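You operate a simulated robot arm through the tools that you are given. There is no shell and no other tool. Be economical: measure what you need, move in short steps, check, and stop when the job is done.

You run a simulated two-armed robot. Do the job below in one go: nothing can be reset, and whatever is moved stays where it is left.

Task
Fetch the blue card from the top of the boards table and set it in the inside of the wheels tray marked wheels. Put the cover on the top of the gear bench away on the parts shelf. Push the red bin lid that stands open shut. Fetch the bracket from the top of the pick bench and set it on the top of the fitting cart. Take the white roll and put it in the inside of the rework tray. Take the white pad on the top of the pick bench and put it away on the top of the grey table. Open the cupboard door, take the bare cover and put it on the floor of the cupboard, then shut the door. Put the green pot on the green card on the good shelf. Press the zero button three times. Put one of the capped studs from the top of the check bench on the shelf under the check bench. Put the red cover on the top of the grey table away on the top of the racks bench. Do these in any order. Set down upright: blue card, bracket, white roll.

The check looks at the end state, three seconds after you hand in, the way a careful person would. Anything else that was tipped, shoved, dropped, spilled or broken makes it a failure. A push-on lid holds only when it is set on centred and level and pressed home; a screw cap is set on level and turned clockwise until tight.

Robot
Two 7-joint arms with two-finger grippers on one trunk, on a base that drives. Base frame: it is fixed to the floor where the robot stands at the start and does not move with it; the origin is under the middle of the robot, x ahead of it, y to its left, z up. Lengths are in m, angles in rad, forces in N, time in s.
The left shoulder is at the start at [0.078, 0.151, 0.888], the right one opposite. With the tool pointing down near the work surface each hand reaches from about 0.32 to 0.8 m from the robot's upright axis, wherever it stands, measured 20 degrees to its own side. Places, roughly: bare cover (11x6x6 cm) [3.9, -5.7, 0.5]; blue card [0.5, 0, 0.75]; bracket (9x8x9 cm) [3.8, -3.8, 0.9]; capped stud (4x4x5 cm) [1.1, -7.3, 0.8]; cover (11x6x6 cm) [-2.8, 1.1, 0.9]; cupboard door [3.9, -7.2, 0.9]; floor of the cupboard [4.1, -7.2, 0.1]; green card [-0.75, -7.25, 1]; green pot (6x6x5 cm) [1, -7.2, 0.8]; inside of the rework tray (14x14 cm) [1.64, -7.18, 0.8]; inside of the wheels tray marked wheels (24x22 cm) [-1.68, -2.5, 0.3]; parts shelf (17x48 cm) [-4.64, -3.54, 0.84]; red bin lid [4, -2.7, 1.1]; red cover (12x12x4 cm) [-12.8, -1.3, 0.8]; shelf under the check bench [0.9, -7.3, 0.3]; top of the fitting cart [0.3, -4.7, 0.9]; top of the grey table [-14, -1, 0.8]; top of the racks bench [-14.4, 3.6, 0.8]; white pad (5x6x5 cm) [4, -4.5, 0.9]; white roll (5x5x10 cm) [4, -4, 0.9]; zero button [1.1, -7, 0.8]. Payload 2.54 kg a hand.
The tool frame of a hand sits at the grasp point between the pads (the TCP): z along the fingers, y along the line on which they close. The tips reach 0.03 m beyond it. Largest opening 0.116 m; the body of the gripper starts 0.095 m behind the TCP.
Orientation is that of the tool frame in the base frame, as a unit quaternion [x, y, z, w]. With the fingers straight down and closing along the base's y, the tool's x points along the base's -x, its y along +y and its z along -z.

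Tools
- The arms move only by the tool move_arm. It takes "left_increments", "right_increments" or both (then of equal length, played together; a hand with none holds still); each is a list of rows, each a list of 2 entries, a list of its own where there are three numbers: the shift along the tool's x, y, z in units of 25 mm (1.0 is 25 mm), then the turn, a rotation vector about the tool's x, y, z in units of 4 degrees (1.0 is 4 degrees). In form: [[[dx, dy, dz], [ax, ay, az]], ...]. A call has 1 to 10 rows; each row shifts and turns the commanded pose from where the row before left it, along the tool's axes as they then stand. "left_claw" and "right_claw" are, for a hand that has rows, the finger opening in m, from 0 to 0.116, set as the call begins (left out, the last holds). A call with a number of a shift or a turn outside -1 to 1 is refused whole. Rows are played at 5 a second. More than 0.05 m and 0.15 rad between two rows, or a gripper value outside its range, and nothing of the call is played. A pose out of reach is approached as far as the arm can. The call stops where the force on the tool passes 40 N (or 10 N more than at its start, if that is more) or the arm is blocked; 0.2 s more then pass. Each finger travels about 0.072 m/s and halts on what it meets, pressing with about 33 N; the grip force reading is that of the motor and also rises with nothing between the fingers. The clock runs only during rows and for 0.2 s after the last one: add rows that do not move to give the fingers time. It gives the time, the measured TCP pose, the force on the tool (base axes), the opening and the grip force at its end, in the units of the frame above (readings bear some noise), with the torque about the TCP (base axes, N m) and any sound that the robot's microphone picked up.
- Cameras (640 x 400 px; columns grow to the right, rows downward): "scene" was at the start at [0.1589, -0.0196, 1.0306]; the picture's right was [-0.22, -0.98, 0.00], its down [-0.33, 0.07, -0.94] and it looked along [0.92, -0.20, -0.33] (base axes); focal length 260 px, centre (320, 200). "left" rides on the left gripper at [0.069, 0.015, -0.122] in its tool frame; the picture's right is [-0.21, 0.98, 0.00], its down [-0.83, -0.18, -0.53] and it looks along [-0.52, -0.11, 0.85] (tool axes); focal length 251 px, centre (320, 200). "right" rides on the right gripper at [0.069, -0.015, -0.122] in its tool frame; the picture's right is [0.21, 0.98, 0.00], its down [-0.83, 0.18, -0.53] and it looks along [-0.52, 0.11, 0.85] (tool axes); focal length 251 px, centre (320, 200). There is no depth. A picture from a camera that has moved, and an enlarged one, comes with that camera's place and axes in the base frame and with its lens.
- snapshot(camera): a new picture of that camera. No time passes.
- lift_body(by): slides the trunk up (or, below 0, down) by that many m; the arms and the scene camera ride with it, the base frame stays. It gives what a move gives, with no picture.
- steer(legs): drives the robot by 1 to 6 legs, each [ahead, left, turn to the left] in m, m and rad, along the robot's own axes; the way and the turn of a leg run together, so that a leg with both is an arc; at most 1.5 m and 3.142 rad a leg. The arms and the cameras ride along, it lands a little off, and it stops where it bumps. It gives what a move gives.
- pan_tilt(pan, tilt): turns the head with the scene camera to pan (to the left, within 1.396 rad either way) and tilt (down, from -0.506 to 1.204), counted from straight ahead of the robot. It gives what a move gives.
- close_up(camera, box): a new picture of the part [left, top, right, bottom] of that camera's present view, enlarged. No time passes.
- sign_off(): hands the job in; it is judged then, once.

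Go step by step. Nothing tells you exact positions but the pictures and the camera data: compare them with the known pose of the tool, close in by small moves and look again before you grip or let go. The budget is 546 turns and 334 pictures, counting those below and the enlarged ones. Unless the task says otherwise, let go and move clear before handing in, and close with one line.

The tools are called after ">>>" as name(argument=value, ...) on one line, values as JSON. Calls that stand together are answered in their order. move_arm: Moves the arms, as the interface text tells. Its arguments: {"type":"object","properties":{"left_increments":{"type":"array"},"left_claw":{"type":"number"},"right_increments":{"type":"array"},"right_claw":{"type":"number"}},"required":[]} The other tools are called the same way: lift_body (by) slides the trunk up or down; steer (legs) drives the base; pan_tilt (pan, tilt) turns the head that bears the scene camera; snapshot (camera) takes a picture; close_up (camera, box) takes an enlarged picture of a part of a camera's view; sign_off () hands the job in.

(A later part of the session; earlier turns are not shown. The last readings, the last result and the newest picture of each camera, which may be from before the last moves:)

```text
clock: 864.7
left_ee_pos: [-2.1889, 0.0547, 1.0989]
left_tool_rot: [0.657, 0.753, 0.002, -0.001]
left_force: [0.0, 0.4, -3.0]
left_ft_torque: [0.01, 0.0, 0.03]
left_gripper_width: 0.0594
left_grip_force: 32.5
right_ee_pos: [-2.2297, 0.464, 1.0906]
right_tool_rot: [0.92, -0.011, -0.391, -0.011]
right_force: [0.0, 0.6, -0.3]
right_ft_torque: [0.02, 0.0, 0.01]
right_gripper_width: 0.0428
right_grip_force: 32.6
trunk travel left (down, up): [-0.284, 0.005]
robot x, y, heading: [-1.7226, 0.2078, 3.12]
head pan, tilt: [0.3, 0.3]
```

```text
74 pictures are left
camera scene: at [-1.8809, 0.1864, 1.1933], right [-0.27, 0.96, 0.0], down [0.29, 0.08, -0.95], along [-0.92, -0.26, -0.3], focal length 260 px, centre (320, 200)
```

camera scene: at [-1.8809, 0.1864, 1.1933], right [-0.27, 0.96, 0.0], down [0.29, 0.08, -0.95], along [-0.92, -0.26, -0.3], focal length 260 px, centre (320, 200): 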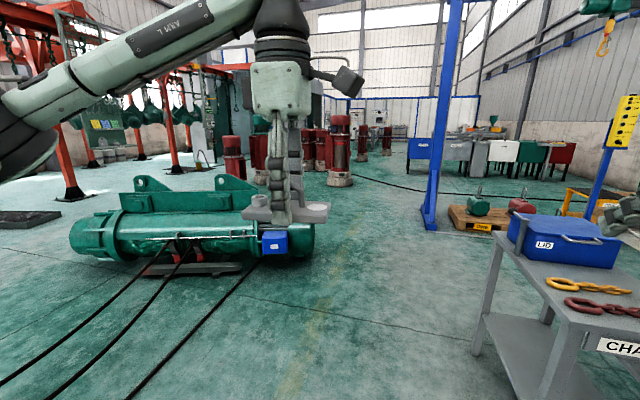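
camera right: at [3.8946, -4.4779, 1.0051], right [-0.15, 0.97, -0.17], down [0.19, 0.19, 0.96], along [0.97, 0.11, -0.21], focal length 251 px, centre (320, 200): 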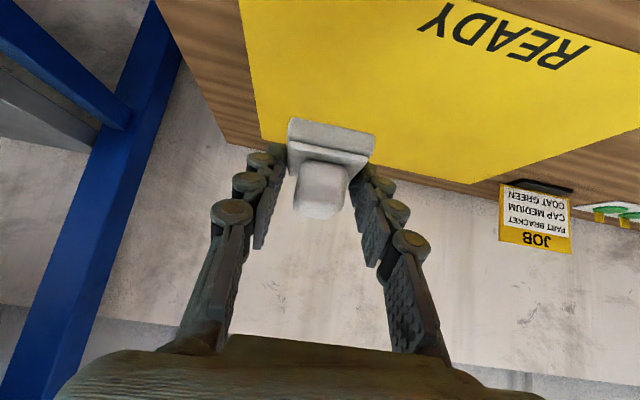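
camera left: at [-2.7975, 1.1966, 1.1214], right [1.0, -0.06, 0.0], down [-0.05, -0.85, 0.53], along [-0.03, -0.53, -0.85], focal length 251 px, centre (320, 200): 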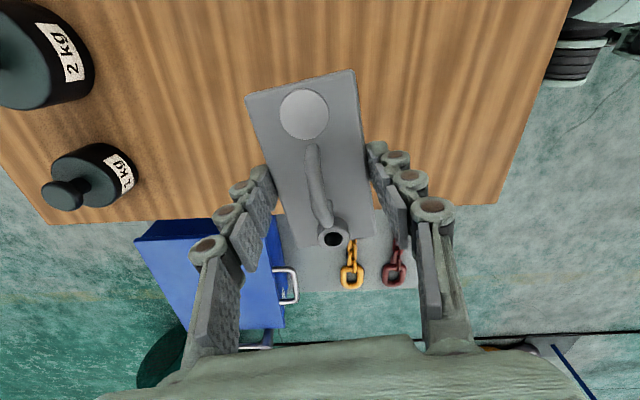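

The hoist lies to the left, red pumps further west; the lane along y≈0.2 is clear. Driving west past the hoist.

>>> steer(legs=[[1.4, 0, 0.02], [1.4, 0, 0], [0.6, 0, 0]])

>>> pan_tilt(pan=1.2, tilt=0.3)

>>> snapshot(camera="scene")

```text
clock: 879.2
left_ee_pos: [-5.0811, 0.1818, 1.0987]
left_tool_rot: [0.669, 0.743, 0.001, -0.002]
left_force: [0.2, -0.5, -2.8]
left_ft_torque: [0.02, 0.03, -0.02]
left_gripper_width: 0.0593
left_grip_force: 32.7
right_ee_pos: [-5.1019, 0.59, 1.0906]
right_tool_rot: [0.921, -0.023, -0.387, -0.018]
right_force: [9.8, -0.6, 3.2]
right_ft_torque: [0.12, 0.0, -0.23]
right_gripper_width: 0.0432
right_grip_force: 33.0
trunk travel left (down, up): [-0.284, 0.005]
robot x, y, heading: [-4.6114, 0.3211, 3.083]
head pan, tilt: [0.3, 0.3]
stopped in leg 3: the force on the tool passed its limit at 90 N (the readings are from after the stop); the commanded pose is now the measured one
```

```text
clock: 880.4
left_ee_pos: [-5.0802, 0.1823, 1.0988]
left_tool_rot: [0.669, 0.743, 0.0, -0.002]
left_force: [0.2, 0.6, -2.7]
left_ft_torque: [0.04, 0.0, -0.01]
left_gripper_width: 0.0595
left_grip_force: 33.0
right_ee_pos: [-5.1027, 0.5905, 1.0897]
right_tool_rot: [0.921, -0.022, -0.387, -0.018]
right_force: [15.7, -1.5, 3.6]
right_ft_torque: [0.08, -0.12, -0.32]
right_gripper_width: 0.0427
right_grip_force: 33.1
trunk travel left (down, up): [-0.284, 0.005]
robot x, y, heading: [-4.6088, 0.3207, 3.087]
head pan, tilt: [1.201, 0.3]
```

```text
73 pictures are left
camera scene: at [-4.7158, 0.2401, 1.1936], right [-0.91, 0.41, 0.0], down [0.12, 0.27, -0.96], along [-0.4, -0.87, -0.3], focal length 260 px, centre (320, 200)
```

scene: 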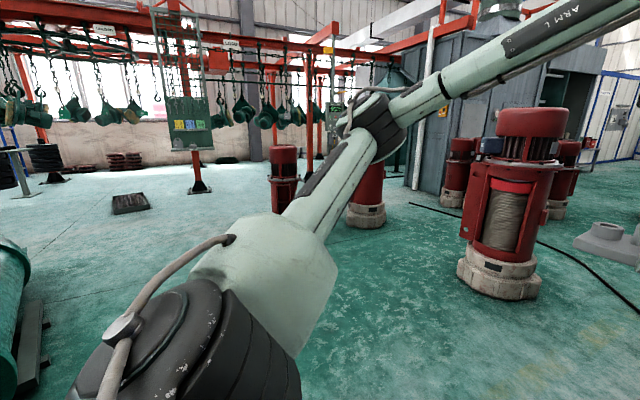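

The right hand (with the pad) touched the blue gantry post. Backing off immediately and checking the pad.

>>> steer(legs=[[-0.15, 0, 0]])

>>> snapshot(camera="right")

```text
clock: 881.8
left_ee_pos: [-4.933, 0.1738, 1.098]
left_tool_rot: [0.67, 0.742, 0.001, -0.001]
left_force: [0.6, -0.4, -2.3]
left_ft_torque: [0.01, 0.03, 0.04]
left_gripper_width: 0.0593
left_grip_force: 32.9
right_ee_pos: [-4.9529, 0.5837, 1.0909]
right_tool_rot: [0.922, -0.024, -0.387, -0.019]
right_force: [0.2, -0.6, -0.7]
right_ft_torque: [0.01, -0.01, -0.01]
right_gripper_width: 0.0428
right_grip_force: 33.1
trunk travel left (down, up): [-0.284, 0.005]
robot x, y, heading: [-4.4613, 0.3127, 3.082]
head pan, tilt: [1.201, 0.3]
```

```text
72 pictures are left
camera right: at [-4.8163, 0.5892, 1.1268], right [0.09, -0.98, -0.17], down [-0.21, -0.18, 0.96], along [-0.97, -0.06, -0.22], focal length 251 px, centre (320, 200)
```

right: 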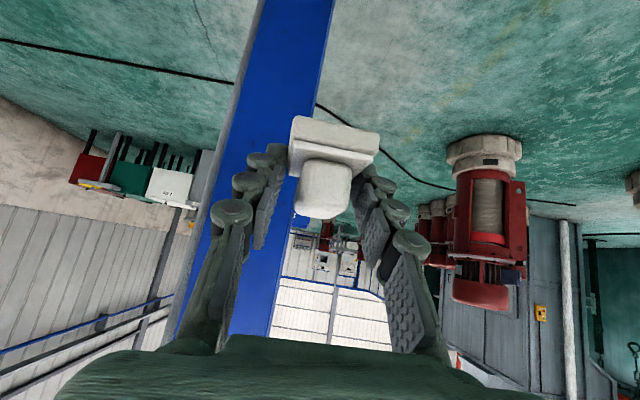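

The pad is fine. Turning south, then moving to x≈−4.95 to approach the parts shelf area between the hoist and the pumps.

>>> steer(legs=[[0, 0, 1.63]])

>>> pan_tilt(pan=0, tilt=0.3)

>>> snapshot(camera="scene")

```text
clock: 886.2
left_ee_pos: [-4.2968, -0.151, 1.0987]
left_tool_rot: [-0.079, 0.997, 0.0, -0.002]
left_force: [0.2, 0.4, -2.7]
left_ft_torque: [0.02, 0.05, 0.0]
left_gripper_width: 0.059
left_grip_force: 33.4
right_ee_pos: [-4.7026, -0.195, 1.09]
right_tool_rot: [0.65, 0.653, -0.28, 0.268]
right_force: [0.0, 0.0, -0.6]
right_ft_torque: [-0.03, -0.04, 0.04]
right_gripper_width: 0.0428
right_grip_force: 32.7
trunk travel left (down, up): [-0.284, 0.005]
robot x, y, heading: [-4.4641, 0.3142, -1.57]
head pan, tilt: [1.201, 0.3]
```

```text
clock: 887.6
left_ee_pos: [-4.2957, -0.1514, 1.0971]
left_tool_rot: [-0.079, 0.997, 0.0, -0.002]
left_force: [-0.2, -0.5, -2.0]
left_ft_torque: [-0.02, 0.01, -0.01]
left_gripper_width: 0.0593
left_grip_force: 32.9
right_ee_pos: [-4.7042, -0.1944, 1.0888]
right_tool_rot: [0.65, 0.655, -0.278, 0.269]
right_force: [-0.2, 1.1, -0.4]
right_ft_torque: [-0.01, -0.01, 0.02]
right_gripper_width: 0.0427
right_grip_force: 32.9
trunk travel left (down, up): [-0.284, 0.005]
robot x, y, heading: [-4.4605, 0.3147, -1.573]
head pan, tilt: [0.0, 0.3]
```

```text
71 pictures are left
camera scene: at [-4.4614, 0.1513, 1.1933], right [-1.0, 0.0, 0.0], down [0.0, 0.3, -0.96], along [0.0, -0.96, -0.3], focal length 260 px, centre (320, 200)
```

scene: 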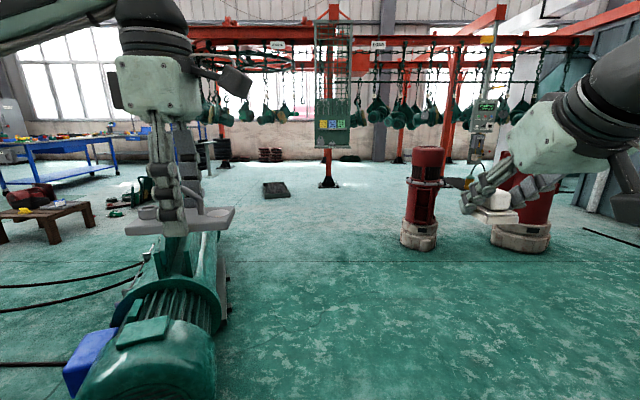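

>>> close_up(camera="scene", box=[290, 10, 380, 190])

```text
2.22 times, centred on (335, 100) of scene
camera zoom: at [-4.4614, 0.1513, 1.1933], right [-1.0, 0.0, 0.0], down [0.0, 0.3, -0.96], along [0.0, -0.96, -0.3], focal length 578 px, centre (287, 422)
```

zoom: 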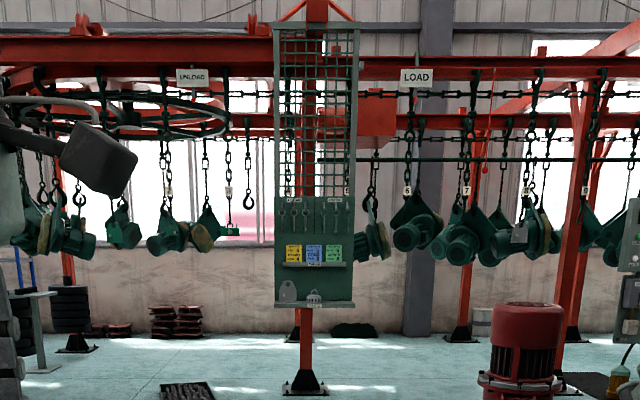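

The parts shelf is the ledge at the bottom of the green board on the orange post; its west (right) end is free. I'll square the left hand (cover's long axis front-to-back) and drive south along x≈−4.47.

>>> move_arm(left_increments=[[[0, 0, 0], [0, 0, 1]], [[0, 0, 0], [0, 0, 1]], [[0, 0, 0], [0, 0, 1]], [[0, 0, 0], [0, 0, 1]], [[0, 0, 0], [0, 0, 1]], [[0, 0, 0], [0, 0, 1]], [[0, 0, 0], [0, 0, 1]], [[0, 0, 0], [0, 0, 1]], [[0, 0, 0], [0, 0, 1]], [[0, 0, 0], [0, 0, 1]]])

>>> move_arm(left_increments=[[[0, 0, 0], [0, 0, 1]], [[0, 0, 0], [0, 0, 1]], [[0, 0, 0], [0, 0, 1]], [[0, 0, 0], [0, 0, 1]], [[0, 0, 0], [0, 0, 1]], [[0, 0, 0], [0, 0, 1]], [[0, 0, 0], [0, 0, 1]], [[0, 0, 0], [0, 0, 1]], [[0, 0, 0], [0, 0, 1]], [[0, 0, 0], [0, 0, 1]]])

>>> move_arm(left_increments=[[[0, 0, 0], [0, 0, 1]], [[0, 0, 0], [0, 0, 1]], [[0, 0, 0], [0, 0, 1]], [[0, 0, 0], [0, 0, 1]], [[0, 0, 0], [0, 0, 0.7]]])

>>> steer(legs=[[1.4, 0, 0], [1.3, 0, 0]])

>>> pan_tilt(pan=0, tilt=0.4)

>>> snapshot(camera="scene")

```text
clock: 889.8
left_ee_pos: [-4.2965, -0.1507, 1.0985]
left_tool_rot: [0.267, 0.964, 0.0, -0.002]
left_force: [1.1, -0.2, -2.0]
left_ft_torque: [-0.02, 0.02, 0.02]
left_gripper_width: 0.0591
left_grip_force: 33.1
right_ee_pos: [-4.7028, -0.196, 1.0885]
right_tool_rot: [0.65, 0.654, -0.278, 0.268]
right_force: [-0.3, 0.5, -1.2]
right_ft_torque: [-0.02, -0.03, -0.05]
right_gripper_width: 0.0426
right_grip_force: 33.3
trunk travel left (down, up): [-0.284, 0.005]
robot x, y, heading: [-4.4609, 0.3108, -1.573]
head pan, tilt: [0.0, 0.3]
```

```text
clock: 892.0
left_ee_pos: [-4.2953, -0.1494, 1.0989]
left_tool_rot: [0.581, 0.814, 0.0, -0.002]
left_force: [-0.1, -0.4, -2.7]
left_ft_torque: [0.01, -0.01, -0.02]
left_gripper_width: 0.0593
left_grip_force: 33.0
right_ee_pos: [-4.7034, -0.1949, 1.0894]
right_tool_rot: [0.65, 0.654, -0.278, 0.269]
right_force: [0.5, 1.1, -1.1]
right_ft_torque: [0.0, -0.01, 0.0]
right_gripper_width: 0.0429
right_grip_force: 33.4
trunk travel left (down, up): [-0.284, 0.005]
robot x, y, heading: [-4.4625, 0.3148, -1.571]
head pan, tilt: [0.0, 0.3]
```

```text
clock: 893.2
left_ee_pos: [-4.2969, -0.1507, 1.0978]
left_tool_rot: [0.705, 0.709, 0.0, -0.001]
left_force: [-1.0, -0.5, -3.0]
left_ft_torque: [0.04, 0.01, 0.01]
left_gripper_width: 0.0594
left_grip_force: 32.8
right_ee_pos: [-4.7029, -0.1954, 1.0882]
right_tool_rot: [0.65, 0.654, -0.279, 0.269]
right_force: [0.2, 0.1, -0.6]
right_ft_torque: [0.01, -0.01, -0.01]
right_gripper_width: 0.0425
right_grip_force: 32.3
trunk travel left (down, up): [-0.284, 0.005]
robot x, y, heading: [-4.4639, 0.3162, -1.575]
head pan, tilt: [0.0, 0.3]
```

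```text
clock: 906.1
left_ee_pos: [-4.3023, -2.8032, 1.0973]
left_tool_rot: [0.709, 0.705, -0.001, -0.001]
left_force: [0.2, -0.5, -2.5]
left_ft_torque: [0.05, 0.01, -0.01]
left_gripper_width: 0.0593
left_grip_force: 32.6
right_ee_pos: [-4.7102, -2.8425, 1.0888]
right_tool_rot: [0.653, 0.651, -0.28, 0.268]
right_force: [0.3, -0.3, -0.8]
right_ft_torque: [-0.02, -0.06, -0.01]
right_gripper_width: 0.0426
right_grip_force: 33.6
trunk travel left (down, up): [-0.284, 0.005]
robot x, y, heading: [-4.4628, -2.3373, -1.584]
head pan, tilt: [0.0, 0.3]
```

```text
clock: 906.8
left_ee_pos: [-4.3026, -2.8031, 1.0984]
left_tool_rot: [0.709, 0.705, -0.002, -0.001]
left_force: [0.3, 0.1, -3.1]
left_ft_torque: [0.03, 0.01, 0.02]
left_gripper_width: 0.0591
left_grip_force: 32.6
right_ee_pos: [-4.7107, -2.8427, 1.0881]
right_tool_rot: [0.653, 0.651, -0.279, 0.267]
right_force: [-0.9, 0.0, -0.6]
right_ft_torque: [-0.02, 0.04, -0.02]
right_gripper_width: 0.0427
right_grip_force: 32.2
trunk travel left (down, up): [-0.284, 0.005]
robot x, y, heading: [-4.464, -2.3384, -1.583]
head pan, tilt: [0.0, 0.4]
```

```text
69 pictures are left
camera scene: at [-4.4646, -2.4977, 1.1841], right [-1.0, 0.01, 0.0], down [0.0, 0.39, -0.92], along [-0.01, -0.92, -0.39], focal length 260 px, centre (320, 200)
```

scene: 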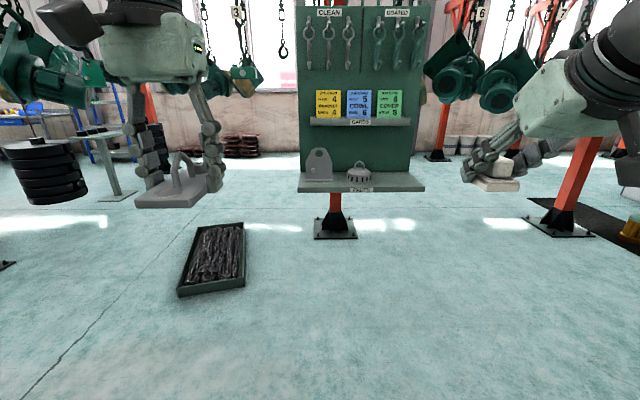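

The shelf ledge spans x −4.40…−4.86 at about y −3.45…−3.62; its right end past the vent cap is free. I'll place the cover around [−4.775, −3.515].

>>> steer(legs=[[0.53, 0, 0.012], [0, -0.47, 0]])

>>> pan_tilt(pan=0.2, tilt=0.6)

>>> snapshot(camera="scene")

>>> snapshot(camera="left")

```text
clock: 914.4
left_ee_pos: [-4.7663, -3.3237, 1.098]
left_tool_rot: [0.703, 0.711, -0.002, -0.003]
left_force: [0.1, 0.0, -2.9]
left_ft_torque: [0.03, -0.01, 0.01]
left_gripper_width: 0.0591
left_grip_force: 33.3
right_ee_pos: [-5.1727, -3.369, 1.0893]
right_tool_rot: [0.648, 0.656, -0.278, 0.27]
right_force: [0.4, 1.2, -0.9]
right_ft_torque: [-0.01, 0.01, 0.01]
right_gripper_width: 0.0426
right_grip_force: 32.8
trunk travel left (down, up): [-0.284, 0.005]
robot x, y, heading: [-4.9357, -2.857, -1.57]
head pan, tilt: [0.0, 0.4]
```

```text
clock: 915.2
left_ee_pos: [-4.766, -3.3225, 1.0987]
left_tool_rot: [0.703, 0.712, -0.001, -0.001]
left_force: [0.1, 0.6, -2.7]
left_ft_torque: [0.03, 0.0, 0.0]
left_gripper_width: 0.0594
left_grip_force: 33.2
right_ee_pos: [-5.1723, -3.3688, 1.0894]
right_tool_rot: [0.648, 0.656, -0.277, 0.27]
right_force: [-0.5, 0.3, -1.1]
right_ft_torque: [-0.03, 0.01, 0.01]
right_gripper_width: 0.0426
right_grip_force: 33.3
trunk travel left (down, up): [-0.284, 0.005]
robot x, y, heading: [-4.9365, -2.8589, -1.564]
head pan, tilt: [0.201, 0.6]
```

```text
68 pictures are left
camera scene: at [-4.9157, -3.0143, 1.1659], right [-0.98, -0.2, 0.0], down [-0.11, 0.55, -0.83], along [0.17, -0.81, -0.56], focal length 260 px, centre (320, 200)
```

scene: 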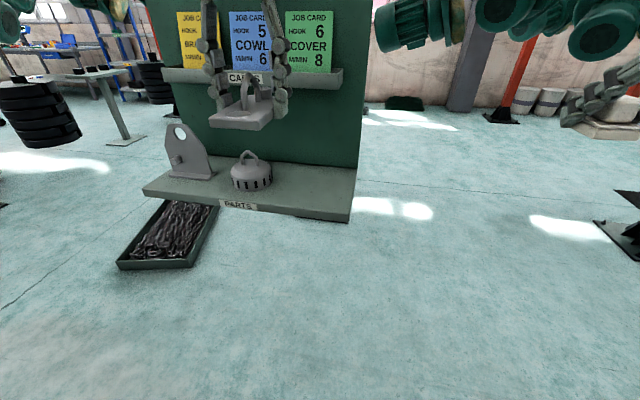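

```text
67 pictures are left
camera left: at [-4.7523, -3.2531, 1.2214], right [0.98, -0.2, 0.0], down [-0.17, -0.83, 0.53], along [-0.11, -0.52, -0.85], focal length 251 px, centre (320, 200)
```

left: 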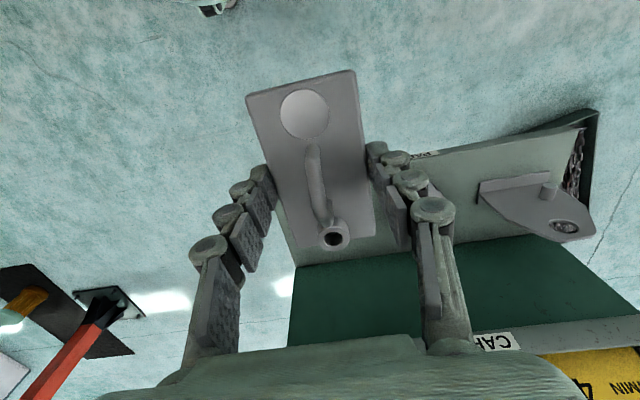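

Shelf top z≈0.84, y −3.43…−3.66, right end x≈−4.885. Moving the cover over the free end and lowering.

>>> move_arm(left_increments=[[[-1, -0.12, 0], [0, 0, 0]], [[-1, -0.12, 0], [0, 0, 0]], [[-1, -0.12, 0], [0, 0, 0]], [[-1, -0.12, 0], [0, 0, 0]], [[-1, -0.12, 0], [0, 0, 0]], [[-1, -0.12, 0.5], [0, 0, 0]], [[-1, -0.12, 0.5], [0, 0, 0]], [[-1, -0.12, 0.5], [0, 0, 0]], [[-0.1, 0, 1], [0, 0, 0]], [[0, 0, 1], [0, 0, 0]]])

>>> move_arm(left_increments=[[[0, 0, 1], [0, 0, 0]], [[0, 0, 1], [0, 0, 0]], [[0, 0, 1], [0, 0, 0]], [[0, 0, 1], [0, 0, 0]]])

>>> snapshot(camera="left")

>>> close_up(camera="scene", box=[130, 40, 390, 230])

```text
clock: 917.4
left_ee_pos: [-4.7902, -3.5265, 1.0103]
left_tool_rot: [0.703, 0.711, -0.002, -0.001]
left_force: [-0.7, 0.2, -2.3]
left_ft_torque: [0.03, 0.0, 0.0]
left_gripper_width: 0.0592
left_grip_force: 32.8
right_ee_pos: [-5.1739, -3.3694, 1.0892]
right_tool_rot: [0.648, 0.656, -0.277, 0.27]
right_force: [0.4, 0.5, -0.1]
right_ft_torque: [0.01, -0.03, 0.02]
right_gripper_width: 0.0425
right_grip_force: 32.2
trunk travel left (down, up): [-0.284, 0.005]
robot x, y, heading: [-4.9328, -2.8649, -1.567]
head pan, tilt: [0.201, 0.6]
```

```text
clock: 918.0
left_ee_pos: [-4.7902, -3.5288, 0.9767]
left_tool_rot: [0.702, 0.712, -0.017, 0.006]
left_force: [-2.1, 2.2, 6.9]
left_ft_torque: [-0.77, -0.36, -0.05]
left_gripper_width: 0.0591
left_grip_force: 32.8
right_ee_pos: [-5.1734, -3.3692, 1.0897]
right_tool_rot: [0.648, 0.656, -0.277, 0.27]
right_force: [-0.3, 0.0, 0.1]
right_ft_torque: [0.02, -0.01, -0.02]
right_gripper_width: 0.0427
right_grip_force: 32.8
trunk travel left (down, up): [-0.284, 0.005]
robot x, y, heading: [-4.9307, -2.8642, -1.567]
head pan, tilt: [0.201, 0.6]
stopped in row 3 (left hand): the force on the tool passed its limit at 68 N (the readings are from after the stop); the commanded pose is now the measured one
```

```text
66 pictures are left
camera left: at [-4.7756, -3.454, 1.0975], right [0.98, -0.2, -0.01], down [-0.16, -0.81, 0.56], along [-0.12, -0.55, -0.83], focal length 251 px, centre (320, 200)
```

left: 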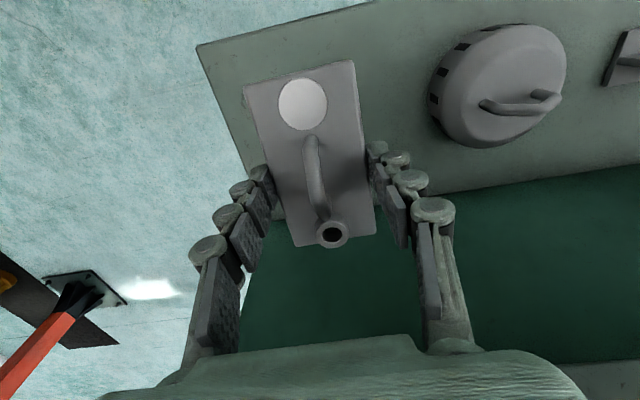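

```text
2.11 times, centred on (260, 135) of scene
camera zoom: at [-4.9158, -3.0134, 1.166], right [-0.98, -0.2, 0.0], down [-0.11, 0.55, -0.83], along [0.17, -0.81, -0.56], focal length 547 px, centre (446, 337)
```

zoom: 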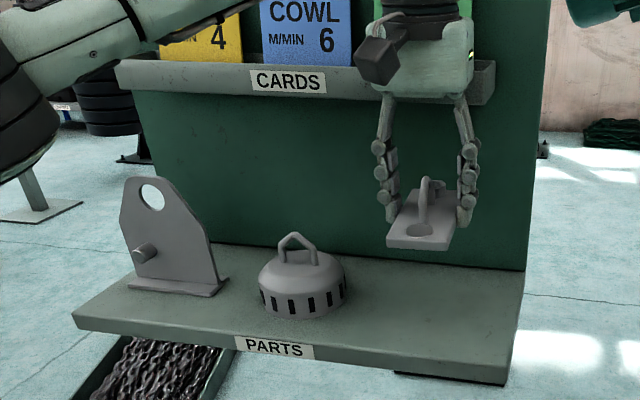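

The palm met the CARDS ledge from above. I'll back up 2.5 cm, level the hand, shift 4.5 cm toward me, and lower again.

>>> move_arm(left_increments=[[[0, 0, -1], [0, 0, 0]], [[0.9, 0, 0], [-0.22, 0.47, 0]], [[0.85, 0, 0], [0, 0, 0]], [[0, 0, 0], [0, 0, 0]]])

>>> move_arm(left_increments=[[[0, 0, 0.8], [0, 0, 0]], [[0, 0, 0.8], [0, 0, 0]], [[0, 0, 0.8], [0, 0, 0]], [[0, 0, 0.8], [0, 0, 0]]])

>>> close_up(camera="scene", box=[130, 40, 390, 230])

```text
clock: 919.0
left_ee_pos: [-4.7892, -3.4836, 0.997]
left_tool_rot: [0.702, 0.712, 0.001, 0.0]
left_force: [-0.5, 0.9, -3.2]
left_ft_torque: [-0.01, -0.01, 0.02]
left_gripper_width: 0.0592
left_grip_force: 32.8
right_ee_pos: [-5.1726, -3.3703, 1.0882]
right_tool_rot: [0.648, 0.657, -0.276, 0.27]
right_force: [0.5, 0.3, 0.2]
right_ft_torque: [0.02, -0.02, 0.0]
right_gripper_width: 0.0426
right_grip_force: 32.7
trunk travel left (down, up): [-0.284, 0.005]
robot x, y, heading: [-4.9345, -2.8599, -1.571]
head pan, tilt: [0.201, 0.6]
```

```text
clock: 920.0
left_ee_pos: [-4.7898, -3.4848, 0.9168]
left_tool_rot: [0.702, 0.712, 0.002, -0.001]
left_force: [0.3, 0.8, -2.9]
left_ft_torque: [0.01, -0.04, 0.02]
left_gripper_width: 0.0595
left_grip_force: 33.5
right_ee_pos: [-5.1719, -3.3693, 1.0885]
right_tool_rot: [0.648, 0.656, -0.278, 0.27]
right_force: [-0.1, 0.0, -0.5]
right_ft_torque: [0.01, 0.0, -0.02]
right_gripper_width: 0.0427
right_grip_force: 33.0
trunk travel left (down, up): [-0.284, 0.005]
robot x, y, heading: [-4.934, -2.8589, -1.569]
head pan, tilt: [0.201, 0.6]
```

```text
2.11 times, centred on (260, 135) of scene
camera zoom: at [-4.9155, -3.0149, 1.1658], right [-0.98, -0.2, 0.0], down [-0.11, 0.55, -0.82], along [0.17, -0.81, -0.57], focal length 547 px, centre (446, 337)
```

zoom: 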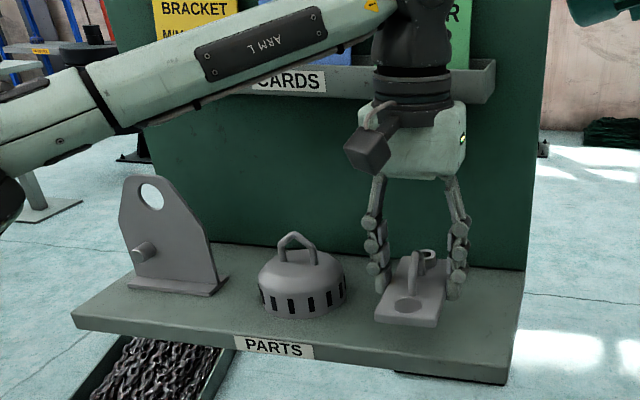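

>>> move_arm(left_increments=[[[0, 0, 0.8], [0, 0, 0]], [[0, 0, 0.5], [0, 0, 0]], [[0, 0, 0.2], [0, 0, 0]]])

>>> move_arm(left_increments=[[[0, 0, 0.15], [0, 0, 0]], [[0, 0, 0.15], [0, 0, 0]]])

```text
clock: 920.8
left_ee_pos: [-4.7898, -3.4844, 0.8806]
left_tool_rot: [0.701, 0.713, 0.002, 0.0]
left_force: [0.2, 0.5, -2.5]
left_ft_torque: [-0.02, -0.05, 0.06]
left_gripper_width: 0.0594
left_grip_force: 33.2
right_ee_pos: [-5.1729, -3.369, 1.0901]
right_tool_rot: [0.648, 0.656, -0.277, 0.27]
right_force: [0.5, -0.4, -1.2]
right_ft_torque: [0.02, -0.01, -0.03]
right_gripper_width: 0.0428
right_grip_force: 32.9
trunk travel left (down, up): [-0.284, 0.005]
robot x, y, heading: [-4.9352, -2.8604, -1.569]
head pan, tilt: [0.201, 0.6]
```

```text
clock: 921.4
left_ee_pos: [-4.7898, -3.4865, 0.874]
left_tool_rot: [0.702, 0.712, 0.002, -0.001]
left_force: [-0.4, 0.0, -2.2]
left_ft_torque: [-0.03, 0.03, 0.0]
left_gripper_width: 0.0591
left_grip_force: 33.3
right_ee_pos: [-5.1722, -3.3694, 1.0884]
right_tool_rot: [0.649, 0.656, -0.278, 0.269]
right_force: [-0.1, 0.8, 0.4]
right_ft_torque: [0.01, 0.01, 0.0]
right_gripper_width: 0.0424
right_grip_force: 33.1
trunk travel left (down, up): [-0.284, 0.005]
robot x, y, heading: [-4.9326, -2.8623, -1.567]
head pan, tilt: [0.201, 0.6]
```

>>> move_arm(left_increments=[[[0, 0, 0.15], [0, 0, 0]], [[0, 0, 0.12], [0, 0, 0]]])

```text
clock: 922.0
left_ee_pos: [-4.789, -3.4835, 0.8669]
left_tool_rot: [0.701, 0.713, -0.001, 0.001]
left_force: [3.7, -2.9, 18.5]
left_ft_torque: [0.63, -0.11, -0.13]
left_gripper_width: 0.0595
left_grip_force: 32.9
right_ee_pos: [-5.1723, -3.3685, 1.0898]
right_tool_rot: [0.648, 0.656, -0.278, 0.27]
right_force: [0.1, 0.2, -0.6]
right_ft_torque: [0.03, 0.01, 0.04]
right_gripper_width: 0.0428
right_grip_force: 33.7
trunk travel left (down, up): [-0.284, 0.005]
robot x, y, heading: [-4.9319, -2.8625, -1.568]
head pan, tilt: [0.201, 0.6]
```

Contact. Easing, opening, rising just above the handle, and pulling straight back.

>>> move_arm(left_increments=[[[0, 0, -0.12], [0, 0, 0]], [[0, 0, 0], [0, 0, 0]]])

>>> move_arm(left_increments=[[[0, 0, 0], [0, 0, 0]], [[0, 0, 0], [0, 0, 0]], [[0, 0, -0.8], [0, 0, 0]], [[0, 0, -0.8], [0, 0, 0]], [[0, 0, -0.8], [0, 0, 0]], [[0, 0, -0.4], [0, 0, 0]], [[1, 0, 0], [0, 0, 0]], [[1, 0, 0], [0, 0, 0]], [[1, 0, 0], [0, 0, 0]], [[1, 0, 0], [0, 0, 0]]], left_claw=0.085)

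>>> close_up(camera="scene", box=[130, 40, 390, 230])

```text
clock: 922.6
left_ee_pos: [-4.7901, -3.4843, 0.8684]
left_tool_rot: [0.701, 0.713, 0.003, -0.001]
left_force: [1.7, -2.7, 2.5]
left_ft_torque: [-0.14, 0.13, 0.09]
left_gripper_width: 0.0593
left_grip_force: 33.1
right_ee_pos: [-5.1739, -3.3694, 1.0883]
right_tool_rot: [0.647, 0.656, -0.277, 0.27]
right_force: [-0.1, -0.1, -0.6]
right_ft_torque: [-0.01, 0.03, 0.0]
right_gripper_width: 0.0432
right_grip_force: 33.0
trunk travel left (down, up): [-0.284, 0.005]
robot x, y, heading: [-4.9359, -2.8603, -1.57]
head pan, tilt: [0.201, 0.6]
```

```text
clock: 924.8
left_ee_pos: [-4.7896, -3.3822, 0.9395]
left_tool_rot: [0.702, 0.712, 0.002, -0.001]
left_force: [-0.5, 0.8, -0.8]
left_ft_torque: [-0.05, 0.0, -0.01]
left_gripper_width: 0.085
left_grip_force: 0.1
right_ee_pos: [-5.1736, -3.369, 1.0892]
right_tool_rot: [0.648, 0.656, -0.278, 0.27]
right_force: [-1.3, 0.9, 0.0]
right_ft_torque: [-0.03, 0.02, -0.02]
right_gripper_width: 0.0423
right_grip_force: 33.0
trunk travel left (down, up): [-0.284, 0.005]
robot x, y, heading: [-4.9332, -2.8613, -1.567]
head pan, tilt: [0.201, 0.6]
```

```text
2.11 times, centred on (260, 135) of scene
camera zoom: at [-4.9156, -3.0143, 1.1659], right [-0.98, -0.2, 0.0], down [-0.11, 0.55, -0.83], along [0.17, -0.81, -0.56], focal length 547 px, centre (446, 337)
```

zoom: 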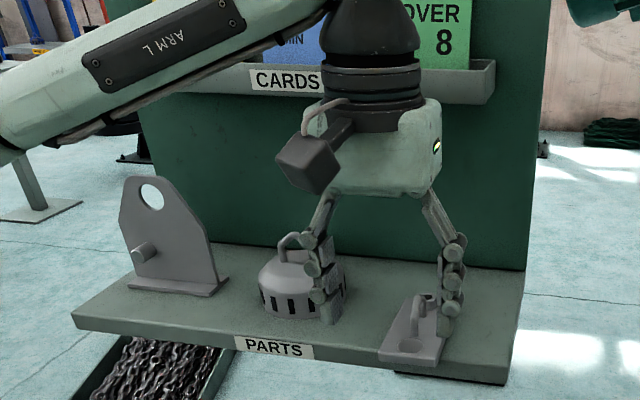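

The cover sits slightly over the shelf's front edge; I'll close the fingers and gently push its plate ~4 cm back.

>>> move_arm(left_increments=[[[0.2, 0, 0], [0, 0, 0]], [[0, 0, 0], [0, 0, 0]], [[0, 0, 1], [0, 0, 0]], [[0, 0, 1], [0, 0, 0]], [[0, 0, 0.4], [0, 0, 0]]], left_claw=0.0)

>>> close_up(camera="scene", box=[230, 120, 390, 230])

```text
clock: 926.0
left_ee_pos: [-4.79, -3.3787, 0.8784]
left_tool_rot: [0.701, 0.713, 0.001, 0.0]
left_force: [0.1, -0.1, -0.1]
left_ft_torque: [0.03, 0.02, 0.04]
left_gripper_width: 0.0
left_grip_force: 28.7
right_ee_pos: [-5.1718, -3.3687, 1.0895]
right_tool_rot: [0.648, 0.656, -0.277, 0.27]
right_force: [0.3, 0.3, -1.2]
right_ft_torque: [-0.03, -0.01, -0.01]
right_gripper_width: 0.0428
right_grip_force: 33.2
trunk travel left (down, up): [-0.284, 0.005]
robot x, y, heading: [-4.938, -2.8632, -1.571]
head pan, tilt: [0.201, 0.6]
```

```text
3.64 times, centred on (310, 175) of scene
camera zoom: at [-4.9157, -3.0145, 1.1659], right [-0.98, -0.2, 0.0], down [-0.11, 0.55, -0.83], along [0.17, -0.81, -0.56], focal length 945 px, centre (356, 291)
```

zoom: 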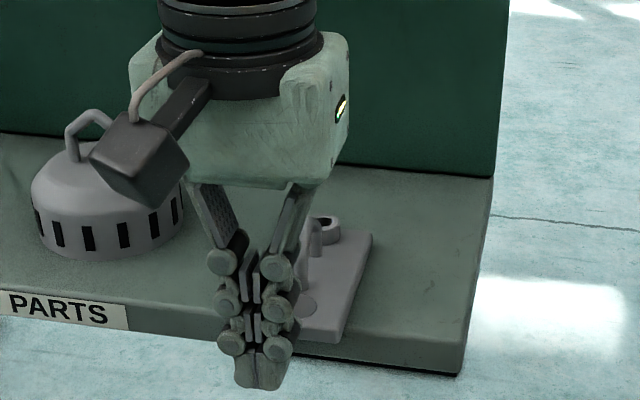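

>>> move_arm(left_increments=[[[0, -0.8, 0], [0, 0, 0]], [[-0.6, 0, 0], [0, 0, 0]], [[-0.4, 0, 0], [0, 0, 0]], [[-0.4, 0, 0], [0, 0, 0]], [[-0.4, 0, 0], [0, 0, 0]], [[-0.4, 0, 0], [0, 0, 0]], [[-0.4, 0, 0], [0, 0, 0]], [[-0.3, 0, 0], [0, 0, 0]]])

>>> close_up(camera="scene", box=[230, 120, 390, 230])

```text
clock: 927.8
left_ee_pos: [-4.8106, -3.4514, 0.8803]
left_tool_rot: [0.702, 0.713, 0.001, -0.001]
left_force: [0.0, -0.5, 0.3]
left_ft_torque: [-0.01, 0.0, -0.01]
left_gripper_width: 0.0
left_grip_force: 28.2
right_ee_pos: [-5.1736, -3.3702, 1.0883]
right_tool_rot: [0.649, 0.656, -0.277, 0.269]
right_force: [0.5, 0.8, 0.0]
right_ft_torque: [0.01, 0.01, 0.0]
right_gripper_width: 0.0428
right_grip_force: 33.2
trunk travel left (down, up): [-0.284, 0.005]
robot x, y, heading: [-4.934, -2.8598, -1.57]
head pan, tilt: [0.201, 0.6]
```

```text
3.64 times, centred on (310, 175) of scene
camera zoom: at [-4.9157, -3.0145, 1.1659], right [-0.98, -0.2, 0.0], down [-0.11, 0.55, -0.83], along [0.17, -0.81, -0.56], focal length 945 px, centre (356, 291)
```

zoom: 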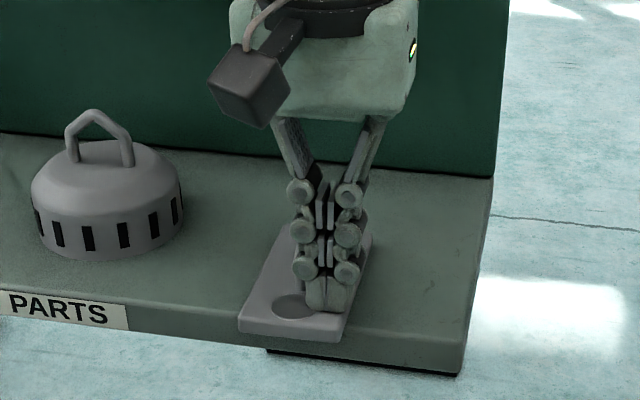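

The fingertips slid over the thin plate; they are now just in front of the handle's leg, low down. Pushing that back 4 cm instead.

>>> move_arm(left_increments=[[[-0.35, 0, 0], [0, 0, 0]], [[-0.35, 0, 0], [0, 0, 0]], [[-0.35, 0, 0], [0, 0, 0]], [[-0.35, 0, 0], [0, 0, 0]], [[-0.3, 0, 0], [0, 0, 0]]])

>>> close_up(camera="scene", box=[230, 120, 390, 230])

```text
clock: 929.0
left_ee_pos: [-4.8096, -3.4935, 0.8819]
left_tool_rot: [0.702, 0.712, 0.002, -0.001]
left_force: [-0.2, 0.1, 0.9]
left_ft_torque: [-0.01, -0.04, 0.01]
left_gripper_width: 0.0
left_grip_force: 28.9
right_ee_pos: [-5.1725, -3.3692, 1.0883]
right_tool_rot: [0.648, 0.657, -0.277, 0.269]
right_force: [-0.8, 0.7, -1.6]
right_ft_torque: [-0.02, -0.01, -0.03]
right_gripper_width: 0.0426
right_grip_force: 32.7
trunk travel left (down, up): [-0.284, 0.005]
robot x, y, heading: [-4.9348, -2.8612, -1.565]
head pan, tilt: [0.201, 0.6]
```

```text
3.64 times, centred on (310, 175) of scene
camera zoom: at [-4.9158, -3.0146, 1.1659], right [-0.98, -0.2, 0.0], down [-0.11, 0.55, -0.83], along [0.17, -0.81, -0.56], focal length 945 px, centre (356, 291)
```

zoom: 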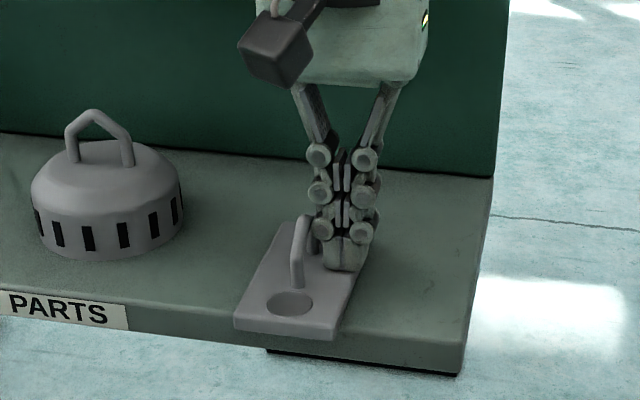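

The handle is 2.5 cm to the left of the fingers. Backing, shifting, then pushing its front leg.

>>> move_arm(left_increments=[[[1, 0, 0], [0, 0, 0]], [[1, 0, 0], [0, 0, 0]], [[0.5, 0, 0], [0, 0, 0]], [[0, 1, 0], [0, 0, 0]], [[0, 0.04, 0], [0, 0, 0]], [[-0.6, 0, 0], [0, 0, 0]], [[-0.5, 0, 0], [0, 0, 0]], [[-0.5, 0, 0], [0, 0, 0]], [[-0.5, 0, 0], [0, 0, 0]], [[-0.4, 0, 0], [0, 0, 0]]])

>>> close_up(camera="scene", box=[230, 120, 390, 230])

```text
clock: 931.2
left_ee_pos: [-4.7838, -3.495, 0.8794]
left_tool_rot: [0.703, 0.711, 0.002, 0.0]
left_force: [-0.4, 0.9, -0.6]
left_ft_torque: [-0.02, -0.01, 0.0]
left_gripper_width: 0.0001
left_grip_force: 28.6
right_ee_pos: [-5.1732, -3.3681, 1.0895]
right_tool_rot: [0.648, 0.656, -0.278, 0.27]
right_force: [-0.6, 0.7, -0.9]
right_ft_torque: [0.0, 0.02, 0.01]
right_gripper_width: 0.0426
right_grip_force: 32.6
trunk travel left (down, up): [-0.284, 0.005]
robot x, y, heading: [-4.9365, -2.8592, -1.575]
head pan, tilt: [0.201, 0.6]
```

```text
3.64 times, centred on (310, 175) of scene
camera zoom: at [-4.9158, -3.0145, 1.1659], right [-0.98, -0.2, 0.0], down [-0.11, 0.55, -0.83], along [0.17, -0.81, -0.56], focal length 945 px, centre (356, 291)
```

zoom: 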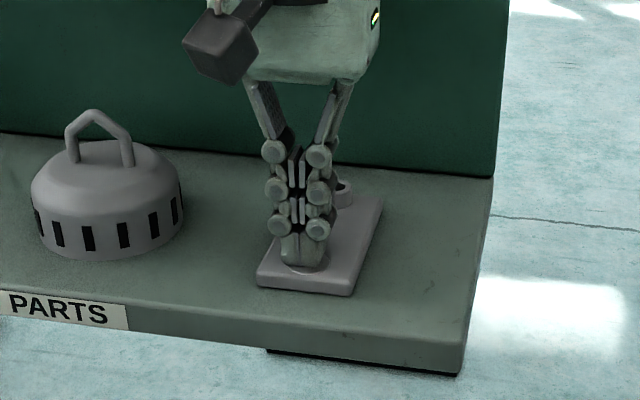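

Now well on the shelf. Withdrawing the left hand and checking.

>>> move_arm(left_increments=[[[0.2, 0, -0.4], [0, 0, 0]], [[1, 0, -0.2], [0, 0, 0]], [[1, 0, 0], [0, 0, 0]], [[1, 0, 0], [0, 0, 0]], [[1, 0, -0.5], [0, 0, 0]], [[1, 0, -1], [0, 0, 0]], [[0, 0, -1], [0, 0, 0]], [[0, 0, -1], [0, 0, 0]], [[0, 0, -1], [0, 0, 0]], [[0, 0, -1], [0, 0, 0]]])

>>> close_up(camera="scene", box=[130, 100, 390, 230])

```text
clock: 933.4
left_ee_pos: [-4.7869, -3.3635, 1.0333]
left_tool_rot: [0.702, 0.712, 0.002, -0.001]
left_force: [0.6, -0.2, -0.2]
left_ft_torque: [-0.03, 0.01, -0.01]
left_gripper_width: 0.0
left_grip_force: 28.6
right_ee_pos: [-5.1732, -3.3692, 1.0896]
right_tool_rot: [0.648, 0.656, -0.277, 0.269]
right_force: [-1.0, -0.3, -0.2]
right_ft_torque: [-0.03, 0.0, -0.01]
right_gripper_width: 0.043
right_grip_force: 33.2
trunk travel left (down, up): [-0.284, 0.005]
robot x, y, heading: [-4.9312, -2.8617, -1.569]
head pan, tilt: [0.201, 0.6]
```

```text
2.46 times, centred on (260, 165) of scene
camera zoom: at [-4.9159, -3.0142, 1.1659], right [-0.98, -0.2, 0.0], down [-0.11, 0.55, -0.83], along [0.17, -0.81, -0.56], focal length 640 px, centre (468, 286)
```

zoom: 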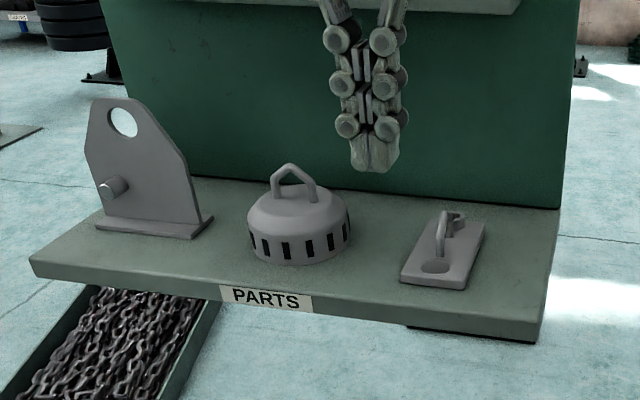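

The cover is on the parts shelf. Now west with the pad to the grey table (~[−14, −1]). Retracing north, then weaving between the post and the pumps.

>>> steer(legs=[[0, 0.47, 0], [-1.4, 0, 0], [-1.45, 0, 0], [-0.15, 0, 0], [0, 0, -1.57]])

>>> pan_tilt(pan=0, tilt=0.3)

>>> snapshot(camera="scene")

```text
clock: 956.6
left_ee_pos: [-4.9835, -0.0407, 1.032]
left_tool_rot: [1.0, 0.01, 0.002, 0.001]
left_force: [1.0, -0.1, -0.2]
left_ft_torque: [0.04, 0.02, 0.0]
left_gripper_width: 0.0
left_grip_force: 29.0
right_ee_pos: [-4.9918, 0.3469, 1.0894]
right_tool_rot: [0.922, 0.007, -0.387, -0.005]
right_force: [-0.3, 0.3, 0.4]
right_ft_torque: [-0.02, 0.01, 0.0]
right_gripper_width: 0.043
right_grip_force: 33.1
trunk travel left (down, up): [-0.284, 0.005]
robot x, y, heading: [-4.4848, 0.1073, -3.135]
head pan, tilt: [0.201, 0.6]
```

```text
clock: 957.4
left_ee_pos: [-4.9846, -0.0413, 1.033]
left_tool_rot: [1.0, 0.011, 0.001, 0.001]
left_force: [0.6, 0.6, -0.9]
left_ft_torque: [-0.01, -0.02, -0.02]
left_gripper_width: 0.0
left_grip_force: 28.8
right_ee_pos: [-4.9908, 0.345, 1.0892]
right_tool_rot: [0.922, 0.007, -0.387, -0.005]
right_force: [0.5, -0.1, -0.7]
right_ft_torque: [0.02, -0.04, -0.01]
right_gripper_width: 0.0429
right_grip_force: 33.2
trunk travel left (down, up): [-0.284, 0.005]
robot x, y, heading: [-4.4778, 0.1075, -3.132]
head pan, tilt: [0.0, 0.3]
```

```text
57 pictures are left
camera scene: at [-4.6432, 0.1078, 1.1933], right [-0.01, 1.0, 0.0], down [0.3, 0.0, -0.96], along [-0.95, -0.01, -0.3], focal length 260 px, centre (320, 200)
```

scene: 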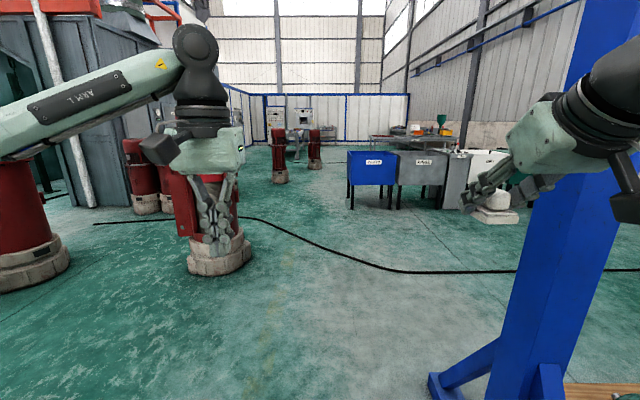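

I'll extend both arms forward to narrow the elbows, then weave: pass the post on the left, then the big pump on its right.

>>> move_arm(left_increments=[[[-1, 0, 0], [0, 0, 0]], [[-1, 0, 0], [0, 0, 0]], [[-1, 0, 0], [0, 0, 0]], [[-1, 0, 0], [0, 0, 0]], [[-1, 0, 0], [0, 0, 0]], [[-1, 0, 0], [0, 0, 0]], [[-1, 0, 0], [0, 0, 0]], [[-1, 0, 0], [0, 0, 0]]], right_increments=[[[-0.7, 0.3, 0.72], [0, 0, 0]], [[-0.7, 0.3, 0.72], [0, 0, 0]], [[-0.7, 0.3, 0.72], [0, 0, 0]], [[-0.7, 0.3, 0.72], [0, 0, 0]], [[-0.7, 0, 0.72], [0, 0, 0]], [[-0.7, 0, 0.72], [0, 0, 0]], [[-0.7, 0, 0.72], [0, 0, 0]], [[-0.7, 0, 0.72], [0, 0, 0]]])

>>> steer(legs=[[0, 0.2, -0.008], [1.2, 0, 0]])

>>> snapshot(camera="scene")

```text
clock: 959.2
left_ee_pos: [-5.1848, -0.0433, 1.0304]
left_tool_rot: [1.0, 0.009, 0.002, 0.001]
left_force: [0.0, 0.3, 0.9]
left_ft_torque: [0.01, 0.01, -0.05]
left_gripper_width: 0.0003
left_grip_force: 29.0
right_ee_pos: [-5.1954, 0.3152, 1.0909]
right_tool_rot: [0.922, 0.007, -0.387, -0.006]
right_force: [0.2, -0.7, -0.3]
right_ft_torque: [0.01, 0.02, 0.0]
right_gripper_width: 0.0429
right_grip_force: 33.2
trunk travel left (down, up): [-0.284, 0.005]
robot x, y, heading: [-4.4821, 0.1109, -3.135]
head pan, tilt: [0.0, 0.3]
```

```text
clock: 967.4
left_ee_pos: [-6.3799, -0.2286, 1.0302]
left_tool_rot: [1.0, 0.005, 0.001, 0.001]
left_force: [0.2, -0.1, -1.3]
left_ft_torque: [-0.03, -0.03, 0.03]
left_gripper_width: 0.0
left_grip_force: 28.3
right_ee_pos: [-6.3872, 0.1294, 1.0919]
right_tool_rot: [0.922, 0.003, -0.387, -0.006]
right_force: [0.1, 0.5, 0.9]
right_ft_torque: [0.01, 0.01, 0.04]
right_gripper_width: 0.0428
right_grip_force: 32.7
trunk travel left (down, up): [-0.284, 0.005]
robot x, y, heading: [-5.6762, -0.0849, 3.142]
head pan, tilt: [0.0, 0.3]
```

```text
56 pictures are left
camera scene: at [-5.8381, -0.0825, 1.1933], right [0.0, 1.0, 0.0], down [0.3, 0.0, -0.96], along [-0.96, 0.0, -0.3], focal length 260 px, centre (320, 200)
```

scene: 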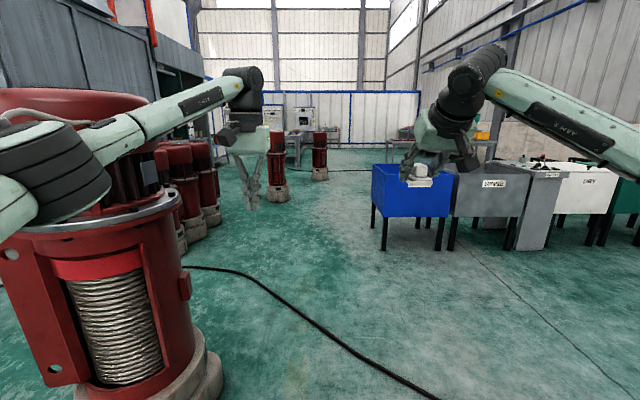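

The left elbow is near the big pump; strafing right 0.2 m before continuing.

>>> steer(legs=[[0, -0.22, 0], [0.6, -0.05, 0]])

>>> steer(legs=[[0.6, 0.25, 0], [0.6, 0.2, 0]])

>>> snapshot(camera="scene")

```text
clock: 973.1
left_ee_pos: [-6.9823, 0.0378, 1.0309]
left_tool_rot: [1.0, 0.005, 0.002, 0.001]
left_force: [-0.4, -0.8, 0.1]
left_ft_torque: [0.01, -0.05, 0.0]
left_gripper_width: 0.0
left_grip_force: 28.2
right_ee_pos: [-6.9888, 0.3974, 1.0902]
right_tool_rot: [0.922, 0.003, -0.387, -0.006]
right_force: [-0.5, -0.1, -0.3]
right_ft_torque: [-0.01, 0.0, 0.0]
right_gripper_width: 0.0429
right_grip_force: 33.1
trunk travel left (down, up): [-0.284, 0.005]
robot x, y, heading: [-6.2821, 0.1852, 3.138]
head pan, tilt: [0.0, 0.3]
```

```text
clock: 979.8
left_ee_pos: [-8.1787, -0.415, 1.0314]
left_tool_rot: [1.0, 0.006, 0.002, 0.001]
left_force: [0.6, 0.6, -1.1]
left_ft_torque: [-0.01, -0.02, 0.0]
left_gripper_width: 0.0
left_grip_force: 28.3
right_ee_pos: [-8.1877, -0.0552, 1.0902]
right_tool_rot: [0.922, 0.005, -0.386, -0.006]
right_force: [-0.4, -0.3, -0.8]
right_ft_torque: [-0.01, 0.02, 0.01]
right_gripper_width: 0.0428
right_grip_force: 33.1
trunk travel left (down, up): [-0.284, 0.005]
robot x, y, heading: [-7.4761, -0.2642, -3.14]
head pan, tilt: [0.0, 0.3]
```

```text
55 pictures are left
camera scene: at [-7.6378, -0.2658, 1.1933], right [0.0, 1.0, 0.0], down [0.3, 0.0, -0.96], along [-0.96, 0.0, -0.3], focal length 260 px, centre (320, 200)
```

scene: 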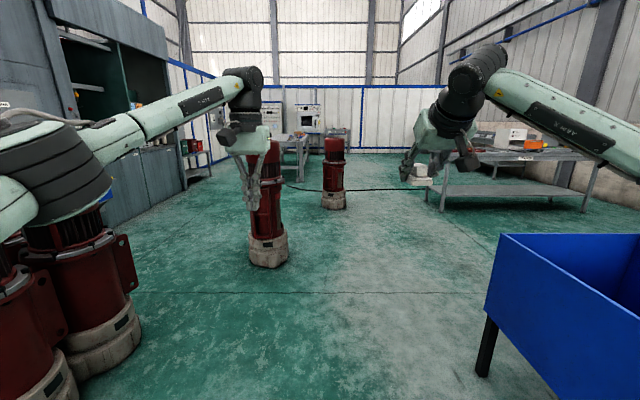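

Pumps stand at about [−9.8, −0.74] and [−11.2, −0.08]. I'll go past the first on its north side, then south through the gap toward the table.

>>> steer(legs=[[1.3, -0.05, 0], [0.35, 0, 0], [0, -0.5, 0], [1.3, 0, 0]])

>>> pan_tilt(pan=0.4, tilt=0.4)

>>> snapshot(camera="scene")

```text
clock: 999.0
left_ee_pos: [-11.0916, 0.1248, 1.0321]
left_tool_rot: [1.0, 0.003, 0.002, 0.001]
left_force: [0.7, -0.4, 0.5]
left_ft_torque: [0.01, -0.04, 0.04]
left_gripper_width: 0.0
left_grip_force: 28.3
right_ee_pos: [-11.096, 0.4841, 1.0904]
right_tool_rot: [0.922, 0.001, -0.387, -0.008]
right_force: [0.2, -0.5, -0.9]
right_ft_torque: [0.03, -0.01, 0.02]
right_gripper_width: 0.0425
right_grip_force: 32.6
trunk travel left (down, up): [-0.284, 0.005]
robot x, y, heading: [-10.3868, 0.2669, 3.136]
head pan, tilt: [0.0, 0.3]
```

```text
clock: 999.9
left_ee_pos: [-11.0918, 0.1244, 1.0317]
left_tool_rot: [1.0, 0.002, 0.001, 0.001]
left_force: [1.1, 0.3, 1.0]
left_ft_torque: [0.01, 0.0, -0.03]
left_gripper_width: 0.0
left_grip_force: 28.2
right_ee_pos: [-11.0951, 0.4837, 1.0911]
right_tool_rot: [0.922, 0.0, -0.387, -0.008]
right_force: [0.3, 0.1, -0.1]
right_ft_torque: [0.0, -0.03, 0.03]
right_gripper_width: 0.0428
right_grip_force: 33.0
trunk travel left (down, up): [-0.284, 0.005]
robot x, y, heading: [-10.3871, 0.265, 3.135]
head pan, tilt: [0.4, 0.4]
```

```text
54 pictures are left
camera scene: at [-10.5408, 0.2333, 1.1841], right [-0.38, 0.92, 0.0], down [0.36, 0.15, -0.92], along [-0.85, -0.35, -0.39], focal length 260 px, centre (320, 200)
```

scene: 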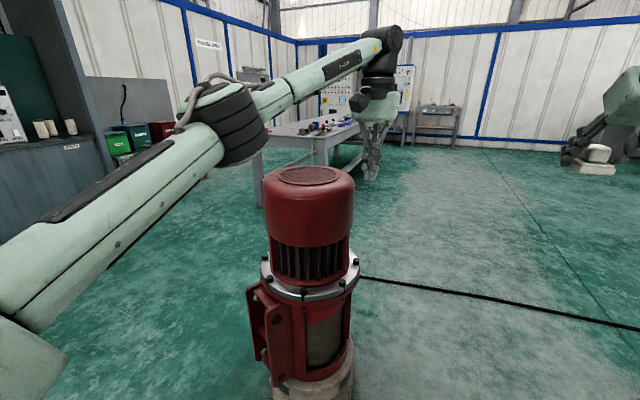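

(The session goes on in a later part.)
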